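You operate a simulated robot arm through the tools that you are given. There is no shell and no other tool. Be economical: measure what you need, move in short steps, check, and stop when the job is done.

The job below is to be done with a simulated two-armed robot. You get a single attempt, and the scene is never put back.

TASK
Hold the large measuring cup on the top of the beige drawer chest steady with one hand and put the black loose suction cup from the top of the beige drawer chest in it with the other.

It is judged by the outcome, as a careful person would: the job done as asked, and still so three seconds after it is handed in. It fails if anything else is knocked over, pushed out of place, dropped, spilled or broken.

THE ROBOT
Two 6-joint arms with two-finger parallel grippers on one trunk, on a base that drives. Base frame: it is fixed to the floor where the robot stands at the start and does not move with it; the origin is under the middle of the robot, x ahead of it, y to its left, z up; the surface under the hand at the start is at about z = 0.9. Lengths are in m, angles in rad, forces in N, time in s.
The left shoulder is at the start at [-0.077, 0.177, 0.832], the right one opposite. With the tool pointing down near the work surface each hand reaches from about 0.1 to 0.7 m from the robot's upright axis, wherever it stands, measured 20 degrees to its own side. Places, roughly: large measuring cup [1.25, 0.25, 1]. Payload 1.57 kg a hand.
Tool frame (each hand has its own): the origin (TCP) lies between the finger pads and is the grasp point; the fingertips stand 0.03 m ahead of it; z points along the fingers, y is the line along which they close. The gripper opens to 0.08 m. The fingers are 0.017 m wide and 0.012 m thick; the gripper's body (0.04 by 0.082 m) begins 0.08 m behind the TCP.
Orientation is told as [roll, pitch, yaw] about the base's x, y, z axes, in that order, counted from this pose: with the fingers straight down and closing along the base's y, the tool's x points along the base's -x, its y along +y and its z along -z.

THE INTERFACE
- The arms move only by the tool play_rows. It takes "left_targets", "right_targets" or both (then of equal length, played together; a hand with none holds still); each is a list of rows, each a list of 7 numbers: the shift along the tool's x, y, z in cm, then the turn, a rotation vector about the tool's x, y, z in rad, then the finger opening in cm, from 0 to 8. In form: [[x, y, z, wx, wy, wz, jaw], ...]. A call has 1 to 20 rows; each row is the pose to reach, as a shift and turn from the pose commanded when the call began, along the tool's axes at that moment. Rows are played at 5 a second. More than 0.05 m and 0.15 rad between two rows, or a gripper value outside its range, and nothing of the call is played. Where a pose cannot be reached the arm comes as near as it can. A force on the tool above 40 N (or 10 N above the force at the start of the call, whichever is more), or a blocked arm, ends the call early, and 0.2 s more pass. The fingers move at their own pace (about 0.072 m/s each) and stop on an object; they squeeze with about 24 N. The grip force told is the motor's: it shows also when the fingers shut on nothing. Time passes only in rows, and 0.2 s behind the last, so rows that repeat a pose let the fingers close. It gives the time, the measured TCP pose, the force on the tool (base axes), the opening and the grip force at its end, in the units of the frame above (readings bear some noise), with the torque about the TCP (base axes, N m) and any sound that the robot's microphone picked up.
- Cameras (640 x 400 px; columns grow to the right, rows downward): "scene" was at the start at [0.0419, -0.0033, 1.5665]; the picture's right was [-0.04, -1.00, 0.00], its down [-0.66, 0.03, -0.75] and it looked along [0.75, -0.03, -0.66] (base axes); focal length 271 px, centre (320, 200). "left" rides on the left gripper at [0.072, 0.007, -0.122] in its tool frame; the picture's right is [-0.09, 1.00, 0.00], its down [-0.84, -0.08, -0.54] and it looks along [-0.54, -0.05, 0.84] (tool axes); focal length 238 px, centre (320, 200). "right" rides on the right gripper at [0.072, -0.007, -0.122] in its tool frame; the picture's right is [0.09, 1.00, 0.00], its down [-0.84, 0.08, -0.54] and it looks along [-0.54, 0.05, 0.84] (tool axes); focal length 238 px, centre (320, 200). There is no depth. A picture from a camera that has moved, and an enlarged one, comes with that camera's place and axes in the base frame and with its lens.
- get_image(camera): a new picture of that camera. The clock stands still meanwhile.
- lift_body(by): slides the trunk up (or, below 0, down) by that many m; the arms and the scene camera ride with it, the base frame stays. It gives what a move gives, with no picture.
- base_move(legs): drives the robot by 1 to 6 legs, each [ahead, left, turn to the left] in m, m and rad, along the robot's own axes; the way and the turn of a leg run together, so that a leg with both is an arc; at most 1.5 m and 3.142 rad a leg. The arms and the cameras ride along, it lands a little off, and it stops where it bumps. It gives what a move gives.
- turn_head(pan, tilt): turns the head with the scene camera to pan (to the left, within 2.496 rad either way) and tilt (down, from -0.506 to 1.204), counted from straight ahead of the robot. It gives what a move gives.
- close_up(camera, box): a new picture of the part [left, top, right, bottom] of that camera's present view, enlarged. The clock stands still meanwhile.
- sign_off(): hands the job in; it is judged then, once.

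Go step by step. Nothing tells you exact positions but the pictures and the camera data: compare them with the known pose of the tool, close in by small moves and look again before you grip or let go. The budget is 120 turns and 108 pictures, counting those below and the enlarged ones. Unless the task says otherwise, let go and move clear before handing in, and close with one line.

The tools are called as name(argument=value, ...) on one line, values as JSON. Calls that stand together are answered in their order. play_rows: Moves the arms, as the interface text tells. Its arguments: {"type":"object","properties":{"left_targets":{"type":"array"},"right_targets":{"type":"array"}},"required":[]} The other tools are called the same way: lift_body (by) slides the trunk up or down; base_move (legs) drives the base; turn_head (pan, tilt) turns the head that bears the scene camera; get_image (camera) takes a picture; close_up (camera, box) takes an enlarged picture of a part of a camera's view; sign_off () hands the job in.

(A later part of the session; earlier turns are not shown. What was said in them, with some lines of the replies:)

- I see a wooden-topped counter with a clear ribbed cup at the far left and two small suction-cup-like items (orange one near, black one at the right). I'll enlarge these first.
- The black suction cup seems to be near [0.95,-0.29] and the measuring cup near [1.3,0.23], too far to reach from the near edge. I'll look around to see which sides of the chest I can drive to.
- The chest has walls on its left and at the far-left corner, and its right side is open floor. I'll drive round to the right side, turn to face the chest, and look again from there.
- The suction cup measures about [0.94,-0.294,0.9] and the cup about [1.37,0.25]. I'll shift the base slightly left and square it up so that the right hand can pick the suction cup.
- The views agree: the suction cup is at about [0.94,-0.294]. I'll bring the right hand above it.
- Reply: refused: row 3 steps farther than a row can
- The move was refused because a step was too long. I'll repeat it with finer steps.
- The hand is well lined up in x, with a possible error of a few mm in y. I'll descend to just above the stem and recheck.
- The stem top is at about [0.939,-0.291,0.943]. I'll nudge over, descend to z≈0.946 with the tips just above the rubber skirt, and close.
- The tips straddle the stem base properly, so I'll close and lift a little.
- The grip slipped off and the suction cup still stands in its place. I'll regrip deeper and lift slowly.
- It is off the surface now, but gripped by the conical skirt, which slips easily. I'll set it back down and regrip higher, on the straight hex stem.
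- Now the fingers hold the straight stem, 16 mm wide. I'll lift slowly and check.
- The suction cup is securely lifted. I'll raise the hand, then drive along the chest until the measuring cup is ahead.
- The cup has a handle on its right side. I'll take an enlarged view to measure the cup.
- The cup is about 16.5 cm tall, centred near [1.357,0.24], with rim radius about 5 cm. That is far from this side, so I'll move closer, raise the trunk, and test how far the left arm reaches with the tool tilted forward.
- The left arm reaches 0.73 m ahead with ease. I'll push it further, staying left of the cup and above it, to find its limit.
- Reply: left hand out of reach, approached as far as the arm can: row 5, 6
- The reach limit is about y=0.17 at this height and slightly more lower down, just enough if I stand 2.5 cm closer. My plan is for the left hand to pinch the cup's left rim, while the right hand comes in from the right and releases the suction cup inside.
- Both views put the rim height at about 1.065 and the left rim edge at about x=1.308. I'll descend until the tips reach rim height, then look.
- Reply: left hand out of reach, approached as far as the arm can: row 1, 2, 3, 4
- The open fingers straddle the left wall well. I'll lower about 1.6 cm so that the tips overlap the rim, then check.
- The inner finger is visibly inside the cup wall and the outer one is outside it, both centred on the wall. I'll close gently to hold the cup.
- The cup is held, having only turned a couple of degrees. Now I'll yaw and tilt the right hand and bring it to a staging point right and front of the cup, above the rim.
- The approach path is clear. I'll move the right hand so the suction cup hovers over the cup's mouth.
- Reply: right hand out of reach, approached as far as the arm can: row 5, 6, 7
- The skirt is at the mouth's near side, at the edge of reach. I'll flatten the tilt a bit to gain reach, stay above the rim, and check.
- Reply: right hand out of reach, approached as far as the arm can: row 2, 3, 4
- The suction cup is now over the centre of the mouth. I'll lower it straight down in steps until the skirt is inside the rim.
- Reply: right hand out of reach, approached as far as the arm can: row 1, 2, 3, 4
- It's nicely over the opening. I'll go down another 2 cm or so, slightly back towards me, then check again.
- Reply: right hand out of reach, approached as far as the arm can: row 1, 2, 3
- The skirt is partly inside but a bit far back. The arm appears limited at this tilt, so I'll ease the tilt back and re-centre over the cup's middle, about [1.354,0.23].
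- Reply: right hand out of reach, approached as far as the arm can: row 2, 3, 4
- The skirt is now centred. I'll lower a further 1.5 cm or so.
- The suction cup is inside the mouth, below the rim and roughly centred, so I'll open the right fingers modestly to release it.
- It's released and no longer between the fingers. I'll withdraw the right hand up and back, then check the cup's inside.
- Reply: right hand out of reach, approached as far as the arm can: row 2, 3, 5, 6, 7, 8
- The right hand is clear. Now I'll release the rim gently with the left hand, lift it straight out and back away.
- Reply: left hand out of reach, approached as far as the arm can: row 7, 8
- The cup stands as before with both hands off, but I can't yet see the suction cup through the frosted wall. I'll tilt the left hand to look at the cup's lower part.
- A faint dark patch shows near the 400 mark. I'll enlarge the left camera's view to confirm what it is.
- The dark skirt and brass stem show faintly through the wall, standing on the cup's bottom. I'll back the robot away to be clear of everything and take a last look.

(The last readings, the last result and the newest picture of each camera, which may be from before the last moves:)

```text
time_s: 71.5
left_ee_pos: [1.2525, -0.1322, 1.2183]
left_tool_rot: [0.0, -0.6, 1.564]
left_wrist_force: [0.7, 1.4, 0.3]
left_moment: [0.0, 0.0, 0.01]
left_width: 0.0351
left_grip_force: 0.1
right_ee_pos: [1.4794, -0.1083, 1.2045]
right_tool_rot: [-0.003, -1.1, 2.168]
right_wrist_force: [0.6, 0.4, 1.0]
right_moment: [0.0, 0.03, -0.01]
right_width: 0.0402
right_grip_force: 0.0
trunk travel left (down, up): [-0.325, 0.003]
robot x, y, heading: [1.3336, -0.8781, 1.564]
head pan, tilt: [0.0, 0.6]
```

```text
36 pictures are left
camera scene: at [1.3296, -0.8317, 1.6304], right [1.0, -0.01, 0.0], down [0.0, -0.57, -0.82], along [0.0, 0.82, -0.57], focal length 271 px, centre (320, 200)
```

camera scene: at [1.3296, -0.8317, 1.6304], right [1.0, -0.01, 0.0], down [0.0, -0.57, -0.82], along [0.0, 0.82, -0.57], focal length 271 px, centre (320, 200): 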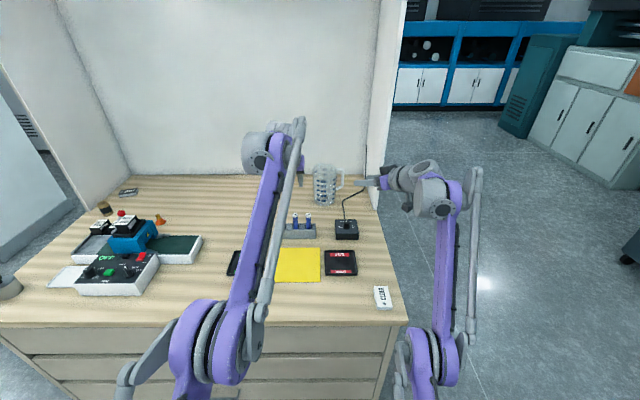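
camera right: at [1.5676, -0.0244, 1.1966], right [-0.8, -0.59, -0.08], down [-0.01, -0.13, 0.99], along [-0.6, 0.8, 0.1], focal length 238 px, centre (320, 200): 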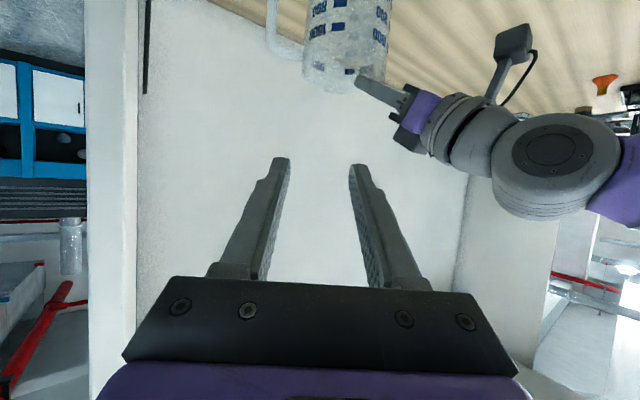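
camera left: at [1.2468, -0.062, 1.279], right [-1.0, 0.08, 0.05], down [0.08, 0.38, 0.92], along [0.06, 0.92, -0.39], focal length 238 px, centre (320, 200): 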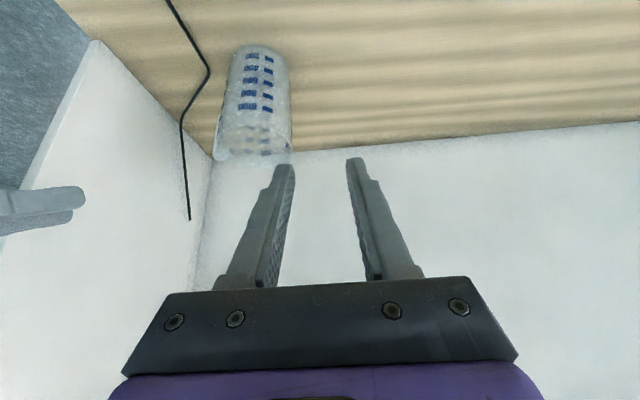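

The cup stands upright with the suction cup inside, the other things look undisturbed, and both hands are clear, so I'm handing in.

sign_off()

```text
The job is handed in.
```

The black suction cup is inside the large measuring cup: the left hand held the rim while the right hand let it go inside. The cup turned a few degrees when gripped, and the suction cup slipped out of my first grip but stayed standing where it was.
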